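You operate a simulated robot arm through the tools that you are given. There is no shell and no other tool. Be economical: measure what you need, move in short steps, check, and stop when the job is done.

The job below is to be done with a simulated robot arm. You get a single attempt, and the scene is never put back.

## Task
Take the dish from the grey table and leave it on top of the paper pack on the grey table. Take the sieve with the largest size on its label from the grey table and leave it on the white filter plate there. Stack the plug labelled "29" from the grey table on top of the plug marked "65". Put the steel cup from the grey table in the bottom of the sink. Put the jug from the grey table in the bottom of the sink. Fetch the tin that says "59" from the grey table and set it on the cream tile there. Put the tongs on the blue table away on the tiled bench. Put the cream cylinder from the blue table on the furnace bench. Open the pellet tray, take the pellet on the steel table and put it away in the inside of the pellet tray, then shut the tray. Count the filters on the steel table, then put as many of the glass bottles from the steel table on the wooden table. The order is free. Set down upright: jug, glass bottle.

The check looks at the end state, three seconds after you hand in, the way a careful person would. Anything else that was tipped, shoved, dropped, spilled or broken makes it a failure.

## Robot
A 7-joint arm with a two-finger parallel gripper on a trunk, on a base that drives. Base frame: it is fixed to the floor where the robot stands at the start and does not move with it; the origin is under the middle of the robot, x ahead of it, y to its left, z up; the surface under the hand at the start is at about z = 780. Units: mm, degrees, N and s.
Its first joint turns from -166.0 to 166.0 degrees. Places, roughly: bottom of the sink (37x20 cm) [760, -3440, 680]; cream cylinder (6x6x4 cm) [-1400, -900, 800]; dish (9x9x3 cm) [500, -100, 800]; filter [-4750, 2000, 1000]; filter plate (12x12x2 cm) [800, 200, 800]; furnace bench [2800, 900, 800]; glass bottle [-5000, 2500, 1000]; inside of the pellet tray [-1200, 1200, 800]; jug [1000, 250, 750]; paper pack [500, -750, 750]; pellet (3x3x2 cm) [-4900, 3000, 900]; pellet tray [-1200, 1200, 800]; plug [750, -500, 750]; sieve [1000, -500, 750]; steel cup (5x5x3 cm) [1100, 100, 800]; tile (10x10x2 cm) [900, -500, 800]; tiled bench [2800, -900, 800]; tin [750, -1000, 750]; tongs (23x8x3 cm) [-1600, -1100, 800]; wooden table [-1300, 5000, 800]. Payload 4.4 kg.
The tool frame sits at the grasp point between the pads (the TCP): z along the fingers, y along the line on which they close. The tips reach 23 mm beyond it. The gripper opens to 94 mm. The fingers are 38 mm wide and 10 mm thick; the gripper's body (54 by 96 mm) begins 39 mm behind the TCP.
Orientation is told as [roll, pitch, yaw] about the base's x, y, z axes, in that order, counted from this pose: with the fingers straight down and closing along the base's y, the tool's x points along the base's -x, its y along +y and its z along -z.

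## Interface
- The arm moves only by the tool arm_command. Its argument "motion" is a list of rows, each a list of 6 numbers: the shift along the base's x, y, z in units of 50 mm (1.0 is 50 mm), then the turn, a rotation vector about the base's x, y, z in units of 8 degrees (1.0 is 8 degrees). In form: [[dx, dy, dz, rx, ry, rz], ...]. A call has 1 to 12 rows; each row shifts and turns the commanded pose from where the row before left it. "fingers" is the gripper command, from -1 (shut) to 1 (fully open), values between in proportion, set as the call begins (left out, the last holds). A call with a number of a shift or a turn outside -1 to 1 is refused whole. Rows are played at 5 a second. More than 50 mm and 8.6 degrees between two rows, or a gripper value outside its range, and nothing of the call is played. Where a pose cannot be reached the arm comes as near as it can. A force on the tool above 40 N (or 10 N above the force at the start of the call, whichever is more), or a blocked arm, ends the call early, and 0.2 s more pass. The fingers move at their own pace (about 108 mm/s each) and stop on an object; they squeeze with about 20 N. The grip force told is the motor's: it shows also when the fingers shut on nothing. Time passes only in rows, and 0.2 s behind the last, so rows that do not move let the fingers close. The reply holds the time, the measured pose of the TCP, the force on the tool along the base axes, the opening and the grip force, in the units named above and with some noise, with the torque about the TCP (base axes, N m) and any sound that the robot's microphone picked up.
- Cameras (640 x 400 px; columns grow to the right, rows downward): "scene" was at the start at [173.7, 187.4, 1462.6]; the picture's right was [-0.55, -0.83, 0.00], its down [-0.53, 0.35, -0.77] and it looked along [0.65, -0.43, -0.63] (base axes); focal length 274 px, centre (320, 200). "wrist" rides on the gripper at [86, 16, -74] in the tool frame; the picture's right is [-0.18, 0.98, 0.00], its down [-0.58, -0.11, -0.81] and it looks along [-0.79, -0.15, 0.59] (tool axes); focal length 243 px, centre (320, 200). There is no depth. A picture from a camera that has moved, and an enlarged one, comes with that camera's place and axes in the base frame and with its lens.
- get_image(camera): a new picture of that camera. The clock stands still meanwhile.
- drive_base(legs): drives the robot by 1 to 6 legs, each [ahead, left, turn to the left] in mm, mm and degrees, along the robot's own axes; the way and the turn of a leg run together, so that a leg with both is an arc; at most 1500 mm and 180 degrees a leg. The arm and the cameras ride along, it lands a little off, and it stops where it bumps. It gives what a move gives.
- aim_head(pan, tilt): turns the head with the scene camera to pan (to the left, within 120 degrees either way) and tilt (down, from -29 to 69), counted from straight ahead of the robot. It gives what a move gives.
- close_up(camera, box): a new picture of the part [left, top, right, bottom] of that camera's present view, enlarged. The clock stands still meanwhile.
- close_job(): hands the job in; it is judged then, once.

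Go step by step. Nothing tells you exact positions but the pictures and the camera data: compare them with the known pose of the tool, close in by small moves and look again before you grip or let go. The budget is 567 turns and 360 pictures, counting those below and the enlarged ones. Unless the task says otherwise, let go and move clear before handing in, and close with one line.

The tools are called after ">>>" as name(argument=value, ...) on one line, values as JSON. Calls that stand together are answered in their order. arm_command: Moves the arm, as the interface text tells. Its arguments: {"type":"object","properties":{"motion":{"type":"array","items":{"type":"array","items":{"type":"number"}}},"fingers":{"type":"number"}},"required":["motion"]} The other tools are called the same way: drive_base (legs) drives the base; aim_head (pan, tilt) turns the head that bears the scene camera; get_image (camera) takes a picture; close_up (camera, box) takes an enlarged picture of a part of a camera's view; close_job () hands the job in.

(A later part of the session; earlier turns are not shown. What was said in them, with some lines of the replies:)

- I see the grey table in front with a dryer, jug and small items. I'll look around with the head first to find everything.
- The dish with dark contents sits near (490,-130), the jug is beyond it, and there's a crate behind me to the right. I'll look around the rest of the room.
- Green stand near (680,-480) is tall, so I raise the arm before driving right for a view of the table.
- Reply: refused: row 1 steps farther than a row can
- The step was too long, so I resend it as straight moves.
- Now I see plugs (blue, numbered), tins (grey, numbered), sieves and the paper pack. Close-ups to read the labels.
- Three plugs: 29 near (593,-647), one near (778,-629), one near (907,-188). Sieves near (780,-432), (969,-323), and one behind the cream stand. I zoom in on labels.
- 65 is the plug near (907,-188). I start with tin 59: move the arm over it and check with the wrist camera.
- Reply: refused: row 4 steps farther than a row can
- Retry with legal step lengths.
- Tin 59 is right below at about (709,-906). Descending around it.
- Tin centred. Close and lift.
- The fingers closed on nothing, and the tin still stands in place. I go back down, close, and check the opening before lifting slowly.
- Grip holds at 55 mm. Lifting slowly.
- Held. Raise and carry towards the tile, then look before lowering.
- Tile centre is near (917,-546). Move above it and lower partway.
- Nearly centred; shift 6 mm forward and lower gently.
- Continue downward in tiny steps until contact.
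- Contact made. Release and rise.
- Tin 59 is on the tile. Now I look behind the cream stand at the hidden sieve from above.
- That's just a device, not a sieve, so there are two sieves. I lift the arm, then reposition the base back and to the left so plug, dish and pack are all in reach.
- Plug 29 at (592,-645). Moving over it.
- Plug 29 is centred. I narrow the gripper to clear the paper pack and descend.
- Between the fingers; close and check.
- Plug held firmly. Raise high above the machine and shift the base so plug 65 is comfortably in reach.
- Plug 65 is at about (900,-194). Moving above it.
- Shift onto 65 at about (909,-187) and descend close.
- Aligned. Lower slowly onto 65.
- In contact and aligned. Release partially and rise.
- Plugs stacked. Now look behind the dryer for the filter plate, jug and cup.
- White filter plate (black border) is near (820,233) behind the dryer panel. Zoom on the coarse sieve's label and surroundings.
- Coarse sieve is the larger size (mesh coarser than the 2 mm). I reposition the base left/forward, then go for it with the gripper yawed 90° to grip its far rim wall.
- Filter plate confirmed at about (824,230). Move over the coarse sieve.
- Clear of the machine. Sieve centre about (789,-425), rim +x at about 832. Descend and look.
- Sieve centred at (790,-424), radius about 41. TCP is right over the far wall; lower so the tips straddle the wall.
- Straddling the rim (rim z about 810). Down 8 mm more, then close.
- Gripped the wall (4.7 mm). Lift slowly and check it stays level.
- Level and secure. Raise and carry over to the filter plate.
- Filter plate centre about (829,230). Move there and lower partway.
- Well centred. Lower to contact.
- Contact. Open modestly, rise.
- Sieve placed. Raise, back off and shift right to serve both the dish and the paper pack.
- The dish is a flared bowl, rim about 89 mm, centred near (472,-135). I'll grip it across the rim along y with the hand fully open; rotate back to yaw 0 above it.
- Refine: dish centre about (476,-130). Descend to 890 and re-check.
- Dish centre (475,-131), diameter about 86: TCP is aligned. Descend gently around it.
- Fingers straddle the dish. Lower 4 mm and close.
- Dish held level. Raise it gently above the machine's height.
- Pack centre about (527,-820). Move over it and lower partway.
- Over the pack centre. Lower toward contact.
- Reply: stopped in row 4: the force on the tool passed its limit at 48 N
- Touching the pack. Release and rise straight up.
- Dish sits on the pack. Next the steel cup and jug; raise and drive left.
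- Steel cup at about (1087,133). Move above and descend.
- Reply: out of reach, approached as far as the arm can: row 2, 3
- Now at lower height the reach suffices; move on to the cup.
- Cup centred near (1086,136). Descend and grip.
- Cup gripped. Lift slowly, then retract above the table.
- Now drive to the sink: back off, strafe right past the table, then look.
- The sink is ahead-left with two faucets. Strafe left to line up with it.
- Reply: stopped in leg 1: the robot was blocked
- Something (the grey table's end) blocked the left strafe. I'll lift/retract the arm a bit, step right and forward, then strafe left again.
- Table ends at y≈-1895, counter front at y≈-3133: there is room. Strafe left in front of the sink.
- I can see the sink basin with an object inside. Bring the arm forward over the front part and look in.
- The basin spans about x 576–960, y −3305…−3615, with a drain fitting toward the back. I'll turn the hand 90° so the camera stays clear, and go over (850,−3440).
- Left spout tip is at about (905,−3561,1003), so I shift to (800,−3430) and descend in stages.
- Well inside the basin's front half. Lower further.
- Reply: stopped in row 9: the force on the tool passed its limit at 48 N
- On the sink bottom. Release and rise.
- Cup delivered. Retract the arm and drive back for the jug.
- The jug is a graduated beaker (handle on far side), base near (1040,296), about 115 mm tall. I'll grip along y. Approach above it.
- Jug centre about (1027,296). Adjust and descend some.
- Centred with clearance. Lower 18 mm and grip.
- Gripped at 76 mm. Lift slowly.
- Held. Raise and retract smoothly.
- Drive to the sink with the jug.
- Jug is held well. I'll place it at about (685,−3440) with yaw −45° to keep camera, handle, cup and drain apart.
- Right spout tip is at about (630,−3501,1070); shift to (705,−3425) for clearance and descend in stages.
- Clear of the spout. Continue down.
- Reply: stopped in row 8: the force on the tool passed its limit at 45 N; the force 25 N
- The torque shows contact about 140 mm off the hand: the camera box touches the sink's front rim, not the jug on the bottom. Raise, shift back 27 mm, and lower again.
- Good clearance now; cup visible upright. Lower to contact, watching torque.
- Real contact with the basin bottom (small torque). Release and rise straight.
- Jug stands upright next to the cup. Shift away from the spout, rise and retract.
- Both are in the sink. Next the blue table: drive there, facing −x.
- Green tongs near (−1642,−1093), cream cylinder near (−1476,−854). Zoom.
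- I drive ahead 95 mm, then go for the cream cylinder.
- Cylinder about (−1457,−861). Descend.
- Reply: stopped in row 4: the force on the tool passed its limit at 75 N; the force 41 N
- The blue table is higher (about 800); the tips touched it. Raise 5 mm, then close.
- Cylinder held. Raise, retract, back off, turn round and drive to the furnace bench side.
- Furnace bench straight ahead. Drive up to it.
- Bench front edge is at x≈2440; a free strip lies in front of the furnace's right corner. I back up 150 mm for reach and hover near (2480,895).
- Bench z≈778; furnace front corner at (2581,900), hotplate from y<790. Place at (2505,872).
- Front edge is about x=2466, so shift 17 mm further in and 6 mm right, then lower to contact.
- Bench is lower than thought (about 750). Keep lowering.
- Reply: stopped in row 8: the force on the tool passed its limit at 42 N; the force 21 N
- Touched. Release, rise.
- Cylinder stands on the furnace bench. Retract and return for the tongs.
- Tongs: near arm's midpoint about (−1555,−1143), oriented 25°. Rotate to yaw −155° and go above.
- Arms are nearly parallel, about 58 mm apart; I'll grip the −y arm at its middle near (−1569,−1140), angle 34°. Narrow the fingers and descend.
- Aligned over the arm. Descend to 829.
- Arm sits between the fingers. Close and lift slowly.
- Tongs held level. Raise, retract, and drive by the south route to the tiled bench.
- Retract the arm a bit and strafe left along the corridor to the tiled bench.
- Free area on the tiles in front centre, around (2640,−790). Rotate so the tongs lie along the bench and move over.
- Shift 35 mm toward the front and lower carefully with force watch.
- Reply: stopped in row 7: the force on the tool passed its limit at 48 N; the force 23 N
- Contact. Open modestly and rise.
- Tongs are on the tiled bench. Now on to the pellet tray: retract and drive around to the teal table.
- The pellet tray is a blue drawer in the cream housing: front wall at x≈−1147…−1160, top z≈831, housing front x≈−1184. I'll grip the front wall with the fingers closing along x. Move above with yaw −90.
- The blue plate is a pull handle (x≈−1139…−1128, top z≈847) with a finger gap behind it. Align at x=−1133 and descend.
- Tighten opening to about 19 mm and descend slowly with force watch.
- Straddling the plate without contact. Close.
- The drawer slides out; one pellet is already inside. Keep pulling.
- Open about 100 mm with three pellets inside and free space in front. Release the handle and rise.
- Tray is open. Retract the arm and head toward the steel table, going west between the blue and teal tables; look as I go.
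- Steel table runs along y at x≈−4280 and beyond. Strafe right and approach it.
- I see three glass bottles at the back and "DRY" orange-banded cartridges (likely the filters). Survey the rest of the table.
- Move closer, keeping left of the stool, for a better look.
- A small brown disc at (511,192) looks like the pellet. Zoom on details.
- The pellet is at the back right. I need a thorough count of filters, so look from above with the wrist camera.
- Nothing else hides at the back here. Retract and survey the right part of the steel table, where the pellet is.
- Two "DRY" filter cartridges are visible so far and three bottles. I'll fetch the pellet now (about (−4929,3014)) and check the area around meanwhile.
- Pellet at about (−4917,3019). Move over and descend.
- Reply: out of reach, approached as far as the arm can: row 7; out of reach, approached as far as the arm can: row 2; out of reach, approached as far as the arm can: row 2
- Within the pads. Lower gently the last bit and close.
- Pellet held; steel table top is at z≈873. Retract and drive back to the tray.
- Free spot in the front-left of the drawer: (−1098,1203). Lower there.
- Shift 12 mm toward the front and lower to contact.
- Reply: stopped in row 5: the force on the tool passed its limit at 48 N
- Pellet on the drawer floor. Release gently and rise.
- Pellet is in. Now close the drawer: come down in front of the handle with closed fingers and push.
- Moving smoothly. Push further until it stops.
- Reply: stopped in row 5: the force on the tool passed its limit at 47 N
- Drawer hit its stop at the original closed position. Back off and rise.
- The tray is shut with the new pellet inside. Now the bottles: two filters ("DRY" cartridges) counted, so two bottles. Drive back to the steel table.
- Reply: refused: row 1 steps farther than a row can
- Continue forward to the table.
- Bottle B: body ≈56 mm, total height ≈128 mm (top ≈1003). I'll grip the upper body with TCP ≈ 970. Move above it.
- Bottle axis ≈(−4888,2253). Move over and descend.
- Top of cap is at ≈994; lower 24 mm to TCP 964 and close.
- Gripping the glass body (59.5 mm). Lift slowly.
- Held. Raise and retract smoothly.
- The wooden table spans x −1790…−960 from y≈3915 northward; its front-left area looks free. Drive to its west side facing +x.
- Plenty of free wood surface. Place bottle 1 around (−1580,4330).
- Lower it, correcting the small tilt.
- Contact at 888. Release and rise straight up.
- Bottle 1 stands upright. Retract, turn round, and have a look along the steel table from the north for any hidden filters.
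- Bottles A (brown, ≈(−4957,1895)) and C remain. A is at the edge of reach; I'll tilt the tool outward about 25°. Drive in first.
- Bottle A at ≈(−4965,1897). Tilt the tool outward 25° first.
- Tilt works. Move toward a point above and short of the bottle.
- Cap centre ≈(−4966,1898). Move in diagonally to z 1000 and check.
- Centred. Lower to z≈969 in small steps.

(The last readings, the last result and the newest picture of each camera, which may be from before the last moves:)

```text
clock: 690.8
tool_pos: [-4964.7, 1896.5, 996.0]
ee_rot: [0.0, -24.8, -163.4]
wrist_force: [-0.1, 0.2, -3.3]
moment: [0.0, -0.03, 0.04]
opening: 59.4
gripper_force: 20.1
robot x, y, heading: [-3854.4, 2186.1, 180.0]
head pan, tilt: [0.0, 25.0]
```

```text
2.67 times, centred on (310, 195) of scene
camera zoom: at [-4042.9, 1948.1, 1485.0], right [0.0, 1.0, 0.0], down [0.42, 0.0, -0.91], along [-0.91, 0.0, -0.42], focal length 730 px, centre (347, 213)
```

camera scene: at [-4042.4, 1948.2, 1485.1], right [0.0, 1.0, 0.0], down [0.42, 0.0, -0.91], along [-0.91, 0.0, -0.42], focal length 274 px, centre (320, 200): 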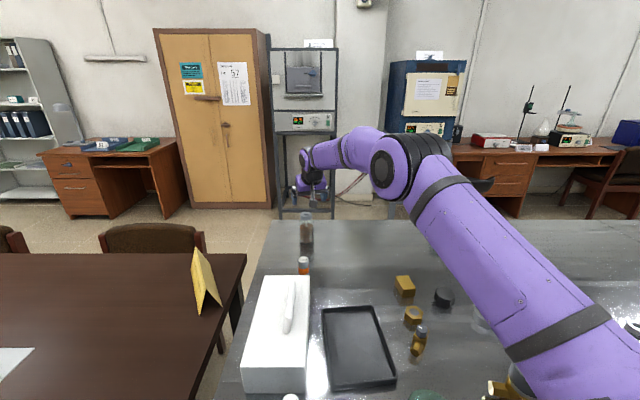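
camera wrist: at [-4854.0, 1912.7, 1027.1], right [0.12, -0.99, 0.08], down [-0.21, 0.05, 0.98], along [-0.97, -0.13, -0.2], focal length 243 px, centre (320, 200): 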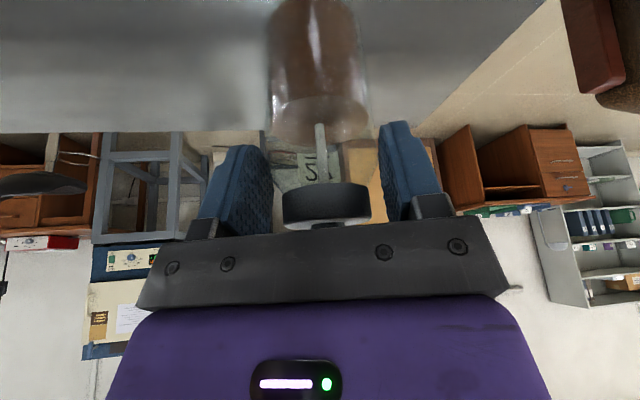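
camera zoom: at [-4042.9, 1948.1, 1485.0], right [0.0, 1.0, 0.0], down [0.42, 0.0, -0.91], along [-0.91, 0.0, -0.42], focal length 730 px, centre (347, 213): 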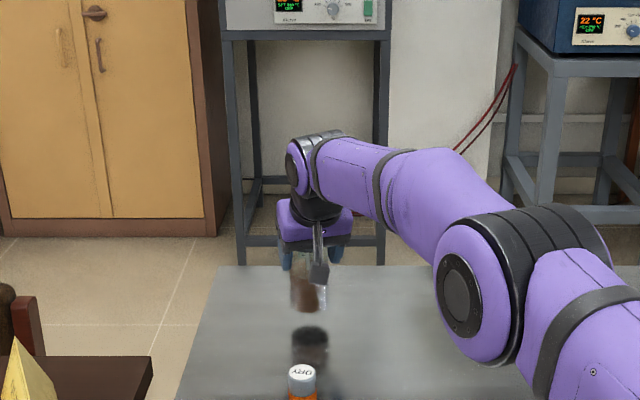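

Held and upright. Raise and retract, keeping the tilt constant.

>>> arm_command(motion=[[0, 0, 0.4, 0, 0, 0], [0, 0, 0.6, 0, 0, 0], [0.1, 0.02, 0.6, 0, 0, 0], [0.3, 0.06, 0.6, 0, 0, 0], [0.4, 0.1, 0.6, 0, 0, 0], [0.5, 0.1, 0.6, 0, 0, 0], [0.6, 0.15, 0.5, 0, 0, 0], [0.6, 0.2, 0.4, 0, 0, 0], [0.6, 0.2, 0.3, 0, 0, 0], [0.6, 0.2, 0.2, 0, 0, 0], [0.6, 0.2, 0.1, 0, 0, 0], [0.6, 0.2, 0, 0, 0, 0]])

>>> arm_command(motion=[[0.6, 0.3, 0, 0, 0, 0], [0.6, 0.4, 0, 0, 0, 0], [0.6, 0.4, 0, 0, 0, 0], [0.5, 0.4, 0, 0, 0, 0], [0.3, 0.3, 0, 0, 0, 0], [0, 0, 0, 0, 0, 0]])

>>> get_image(camera="wrist")

```text
clock: 693.4
tool_pos: [-4720.2, 1967.0, 1240.4]
ee_rot: [-0.2, -24.8, -163.6]
wrist_force: [0.3, 0.3, -3.2]
moment: [0.02, -0.07, -0.02]
opening: 59.3
gripper_force: 20.2
robot x, y, heading: [-3855.2, 2180.6, -180.0]
head pan, tilt: [0.0, 25.0]
```

```text
clock: 694.8
tool_pos: [-4589.5, 2059.0, 1241.0]
ee_rot: [-0.1, -24.9, -163.3]
wrist_force: [0.4, 0.2, -3.0]
moment: [0.02, -0.1, -0.02]
opening: 59.5
gripper_force: 20.3
robot x, y, heading: [-3852.7, 2181.2, 180.0]
head pan, tilt: [0.0, 25.0]
```

```text
131 pictures are left
camera wrist: at [-4479.6, 2074.7, 1273.0], right [0.12, -0.99, 0.08], down [-0.21, 0.05, 0.98], along [-0.97, -0.13, -0.2], focal length 243 px, centre (320, 200)
```

wrist: 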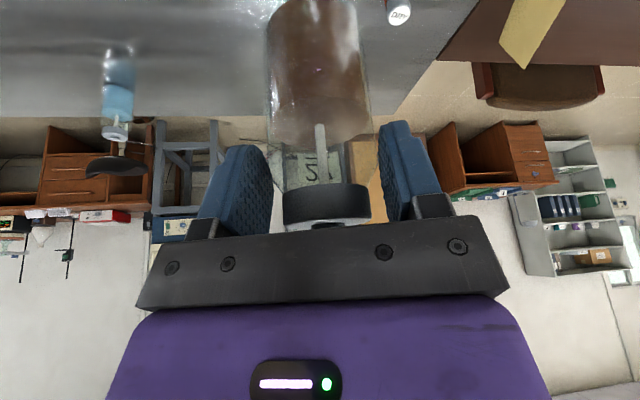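

Drive to the wooden table.

>>> drive_base(legs=[[-1400, 0, 0], [0, 0, 180], [0, 990, 0], [0, 990, 0]])

>>> aim_head(pan=0, tilt=35)

>>> get_image(camera="scene")

>>> get_image(camera="wrist")

```text
clock: 718.6
tool_pos: [-1706.9, 4296.9, 1240.9]
ee_rot: [-0.1, -25.0, 16.4]
wrist_force: [-0.2, 0.4, -3.0]
moment: [0.0, 0.06, 0.01]
opening: 59.2
gripper_force: 19.8
robot x, y, heading: [-2442.0, 4171.4, -0.2]
head pan, tilt: [0.0, 25.0]
```

```text
clock: 719.4
tool_pos: [-1706.9, 4297.1, 1241.7]
ee_rot: [0.0, -24.8, 16.4]
wrist_force: [0.6, -0.1, -3.2]
moment: [-0.02, 0.06, 0.01]
opening: 59.4
gripper_force: 20.9
robot x, y, heading: [-2444.5, 4169.9, -0.1]
head pan, tilt: [0.0, 35.0]
```

```text
130 pictures are left
camera scene: at [-2253.1, 4407.1, 1469.3], right [0.0, -1.0, 0.0], down [-0.57, 0.0, -0.82], along [0.82, 0.0, -0.57], focal length 274 px, centre (320, 200)
```

scene: 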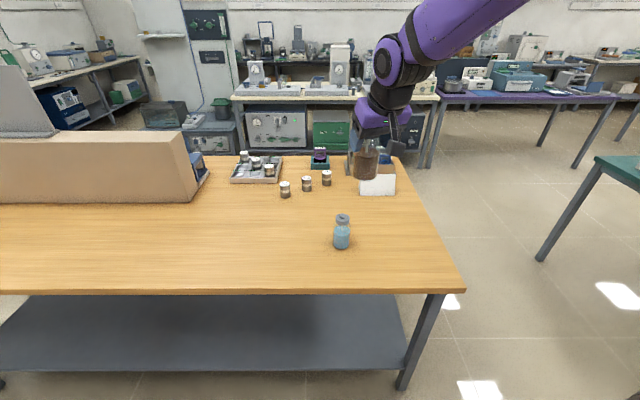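

```text
129 pictures are left
camera wrist: at [-1816.7, 4281.8, 1273.0], right [-0.12, 0.99, 0.08], down [0.21, -0.05, 0.98], along [0.97, 0.13, -0.2], focal length 243 px, centre (320, 200)
```

wrist: 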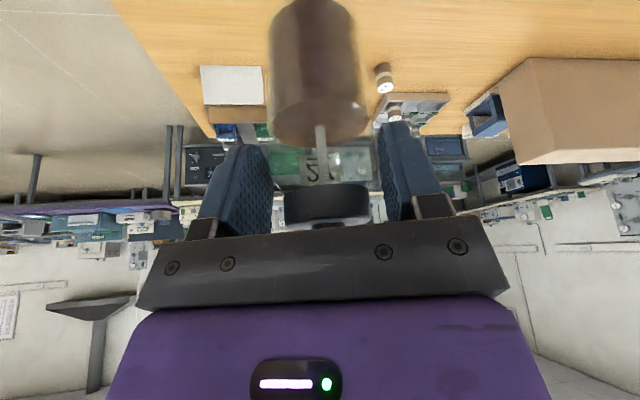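

Place bottle 2 near (−1560,4170).

>>> arm_command(motion=[[0.2, -0.2, 0, 0, 0, 0], [0.4, -0.4, 0, 0, 0, 0], [0.5, -0.5, 0, 0, 0, 0], [0.6, -0.5, 0, 0, 0, 0], [0.6, -0.5, -0.1, 0, 0, 0], [0.4, -0.3, -0.3, 0, 0, 0], [0.24, -0.14, -0.5, 0, 0, 0], [0, 0, -0.7, 0, 0, 0], [0, 0, -0.8, 0, 0, 0], [0, 0, -0.8, 0, 0, 0], [0, 0, -0.8, 0, 0, 0], [0, 0, -0.6, 0, 0, 0]])

>>> get_image(camera="scene")

>>> get_image(camera="wrist")

```text
clock: 722.0
tool_pos: [-1559.5, 4167.6, 1011.8]
ee_rot: [0.0, -24.9, 16.4]
wrist_force: [-1.0, 0.3, -2.3]
moment: [-0.05, 0.04, -0.03]
opening: 59.3
gripper_force: 19.8
robot x, y, heading: [-2446.7, 4170.8, -0.1]
head pan, tilt: [0.0, 35.0]
```

```text
128 pictures are left
camera scene: at [-2253.5, 4407.1, 1469.3], right [0.0, -1.0, 0.0], down [-0.57, 0.0, -0.82], along [0.82, 0.0, -0.57], focal length 274 px, centre (320, 200)
```

scene: 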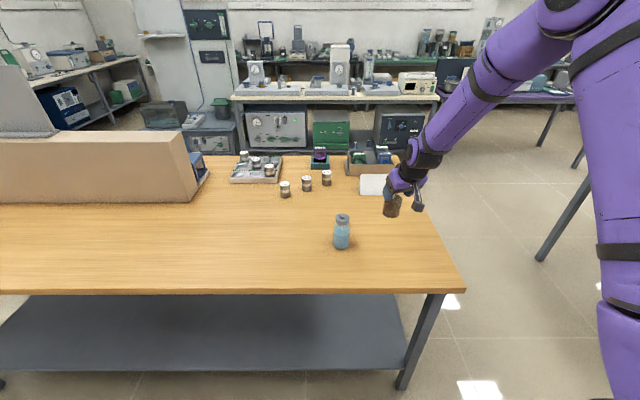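

```text
127 pictures are left
camera wrist: at [-1670.3, 4153.7, 1043.8], right [-0.12, 0.99, 0.08], down [0.21, -0.05, 0.98], along [0.97, 0.13, -0.2], focal length 243 px, centre (320, 200)
```

wrist: 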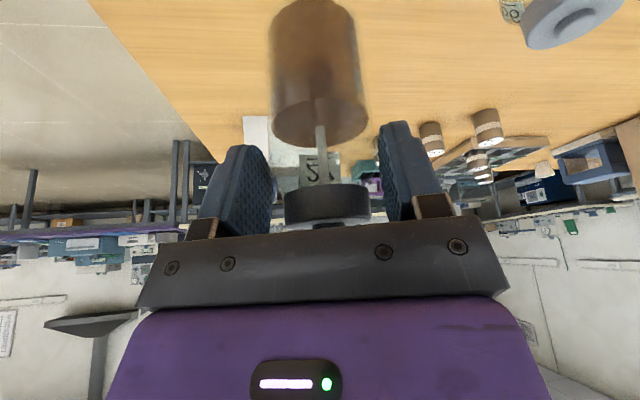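

>>> arm_command(motion=[[0, 0, -0.5, 0, 0, 0], [0, 0, -0.6, 0, 0, 0], [0, 0, -0.5, 0, 0, 0], [0, 0, -0.3, 0, 0, 0], [0, 0, -0.2, 0, 0, 0], [0, 0, -0.06, 0, 0, 0], [0, 0, -0.06, 0, 0, 0]])

>>> arm_command(motion=[[0, 0, -0.05, 0, 0, 0], [0, 0, -0.05, 0, 0, 0], [0, 0, -0.05, 0, 0, 0], [0, 0, -0.05, 0, 0, 0], [0, 0, 0, 0, 0, 0]])

>>> close_up(camera="scene", box=[320, 140, 460, 260])

```text
clock: 723.6
tool_pos: [-1559.7, 4170.4, 901.6]
ee_rot: [-0.2, -24.9, 16.4]
wrist_force: [0.0, 0.0, -3.1]
moment: [0.01, 0.06, -0.02]
opening: 59.4
gripper_force: 20.6
robot x, y, heading: [-2444.6, 4176.0, -0.0]
head pan, tilt: [0.0, 35.0]
```

```text
clock: 724.8
tool_pos: [-1560.3, 4169.2, 892.4]
ee_rot: [-0.1, -25.1, 16.5]
wrist_force: [3.0, -1.2, 12.8]
moment: [0.05, -0.26, -0.14]
opening: 59.5
gripper_force: 19.8
robot x, y, heading: [-2444.7, 4173.5, -0.3]
head pan, tilt: [0.0, 35.0]
```

```text
3.33 times, centred on (390, 200) of scene
camera zoom: at [-2253.6, 4407.0, 1469.4], right [0.0, -1.0, 0.0], down [-0.57, 0.0, -0.82], along [0.82, 0.0, -0.57], focal length 913 px, centre (87, 200)
```

zoom: 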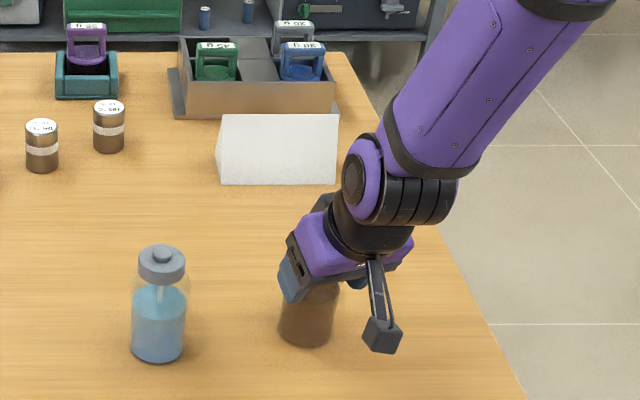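

Contact. Release, then withdraw up.

>>> arm_command(motion=[[0, 0, 0.01, 0, 0, 0], [0, 0, 0, 0, 0, 0], [0, 0, 0, 0, 0, 0]], fingers=1)

>>> arm_command(motion=[[0, 0, 0.2, 0, 0, 0], [0, 0, 0.4, 0, 0, 0], [0, 0, 0.7, 0, 0, 0], [0, 0, 1, 0, 0, 0], [0, 0, 1, 0, 0, 0], [0, 0, 1, 0, 0, 0]])

>>> get_image(camera="scene")

```text
clock: 725.6
tool_pos: [-1559.2, 4169.6, 892.2]
ee_rot: [-0.1, -24.9, 16.4]
wrist_force: [-0.1, 0.3, 0.2]
moment: [0.02, -0.03, 0.0]
opening: 93.9
gripper_force: 0.0
robot x, y, heading: [-2444.1, 4174.8, -0.1]
head pan, tilt: [0.0, 35.0]
```

```text
clock: 727.0
tool_pos: [-1558.6, 4169.5, 1107.0]
ee_rot: [0.0, -24.8, 16.4]
wrist_force: [1.6, 0.0, -0.5]
moment: [0.0, -0.04, -0.01]
opening: 93.9
gripper_force: 0.1
robot x, y, heading: [-2441.4, 4171.2, -0.3]
head pan, tilt: [0.0, 35.0]
```

```text
125 pictures are left
camera scene: at [-2252.5, 4407.1, 1469.2], right [0.0, -1.0, 0.0], down [-0.57, 0.0, -0.82], along [0.82, 0.0, -0.57], focal length 274 px, centre (320, 200)
```

scene: 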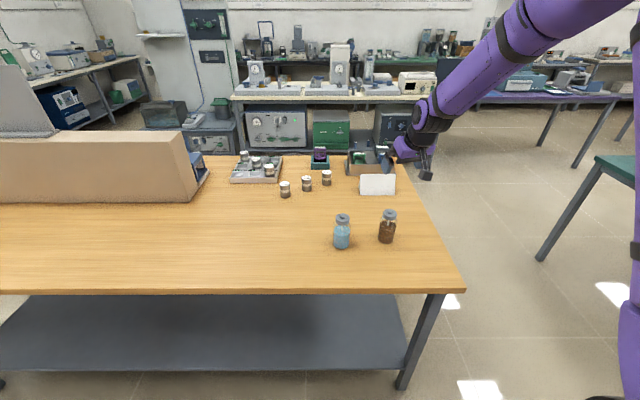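

Both bottles stand upright on the wooden table. Move the arm clear and take one last check of the pair.

>>> arm_command(motion=[[0, 0, 1, 0, 0, 0], [0, 0, 1, 0, 0, 0], [-0.9, 0, 0.3, 0, 0, 0], [-0.9, 0, 0, 0, 0, 0], [-0.9, 0, 0, 0, 0, 0], [-0.9, 0, 0, 0, 0, 0]])

>>> close_up(camera="scene", box=[300, 180, 440, 280])

```text
clock: 728.4
tool_pos: [-1739.9, 4169.3, 1220.6]
ee_rot: [0.0, -24.8, 16.3]
wrist_force: [0.9, 0.1, -0.2]
moment: [-0.01, 0.02, -0.01]
opening: 93.9
gripper_force: 0.0
robot x, y, heading: [-2446.2, 4172.7, -0.4]
head pan, tilt: [0.0, 35.0]
```

```text
4.00 times, centred on (370, 230) of scene
camera zoom: at [-2252.3, 4407.0, 1469.2], right [0.0, -1.0, 0.0], down [-0.57, 0.0, -0.82], along [0.82, 0.0, -0.57], focal length 1095 px, centre (120, 80)
```

zoom: 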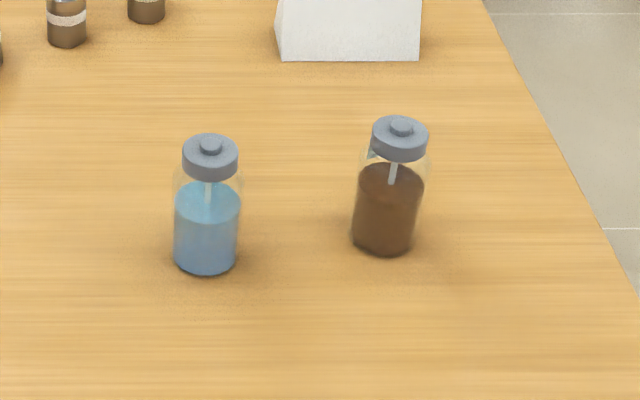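

Both fine. To be sure about the filter count, I take one more look at the steel table's left end from a new angle.

>>> drive_base(legs=[[0, -1000, 0], [0, -1000, 0], [0, 0, 180], [450, 620, 0]])

>>> aim_head(pan=-15, tilt=20)

>>> get_image(camera="scene")

>>> close_up(camera="scene", box=[300, 150, 500, 260])

```text
clock: 749.4
tool_pos: [-3559.2, 1519.4, 1221.5]
ee_rot: [0.0, -24.9, -161.5]
wrist_force: [-0.1, -0.7, 0.0]
moment: [0.01, -0.03, 0.06]
opening: 93.8
gripper_force: 0.0
robot x, y, heading: [-2855.1, 1542.5, -177.9]
head pan, tilt: [0.0, 35.0]
```

```text
clock: 750.2
tool_pos: [-3557.7, 1520.1, 1221.3]
ee_rot: [0.0, -24.9, -161.4]
wrist_force: [-0.6, 0.1, 0.4]
moment: [0.03, 0.03, -0.01]
opening: 93.8
gripper_force: 0.1
robot x, y, heading: [-2857.0, 1545.6, -178.0]
head pan, tilt: [-15.0, 20.0]
```

```text
123 pictures are left
camera scene: at [-3034.8, 1324.9, 1493.1], right [0.22, 0.97, 0.0], down [0.33, -0.08, -0.94], along [-0.92, 0.21, -0.34], focal length 274 px, centre (320, 200)
```

scene: 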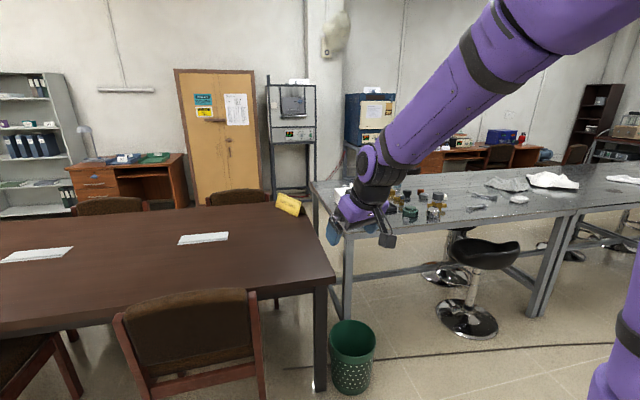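

```text
3.20 times, centred on (400, 205) of scene
camera zoom: at [-3034.8, 1324.9, 1493.1], right [0.22, 0.97, 0.0], down [0.33, -0.08, -0.94], along [-0.92, 0.21, -0.34], focal length 876 px, centre (64, 184)
```

zoom: 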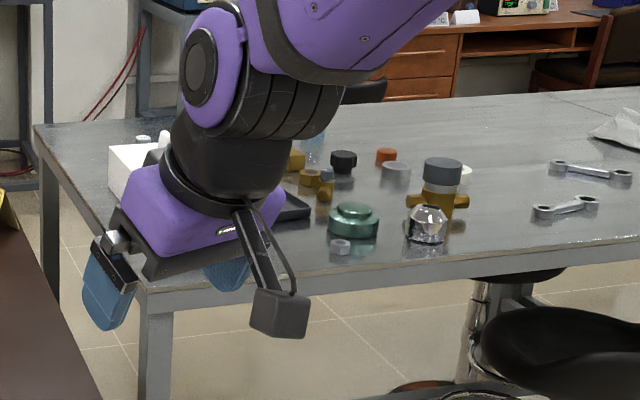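

The arm blocks the view; move it aside and look again.

>>> arm_command(motion=[[0, 1, 0, 0, 0, 0], [0, 1, 0, 0, 0, 0], [0, 1, 0, 0, 0, 0], [0, 1, 0, 0, 0, 0], [0, 1, 0, 0, 0, 0], [0, 1, 0, 0, 0, 0], [0, 1, 0, 0, 0, 0], [0, 1, 0, 0, 0, 0]])

>>> close_up(camera="scene", box=[290, 160, 470, 260])

```text
clock: 752.0
tool_pos: [-3558.5, 1918.6, 1222.4]
ee_rot: [-0.2, -24.9, -161.2]
wrist_force: [0.3, -1.2, 0.9]
moment: [0.01, -0.02, 0.0]
opening: 94.0
gripper_force: 0.0
robot x, y, heading: [-2856.4, 1542.5, -178.0]
head pan, tilt: [-15.0, 20.0]
```

```text
3.56 times, centred on (380, 210) of scene
camera zoom: at [-3034.5, 1324.1, 1493.0], right [0.22, 0.97, 0.0], down [0.33, -0.08, -0.94], along [-0.92, 0.21, -0.34], focal length 974 px, centre (107, 164)
```

zoom: 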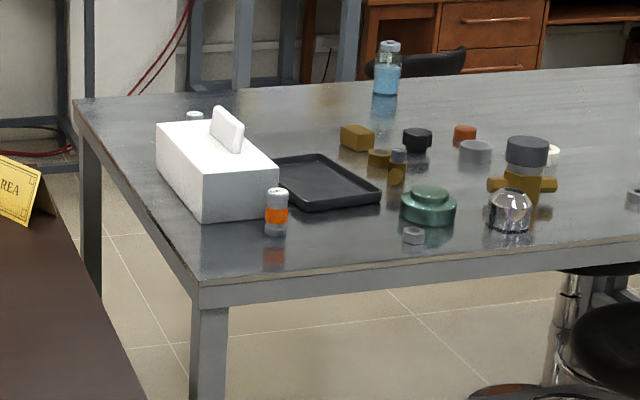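

From every angle I count two filters and one bottle left behind, so two bottles on the wooden table is right. Handing in.

>>> close_job()

```text
The job is handed in.
```

All ten tasks are done as far as I can see, and the job is handed in. I took the two "DRY" cartridges on the steel table as the filters, so I put two glass bottles upright on the wooden table and left one on the steel table.
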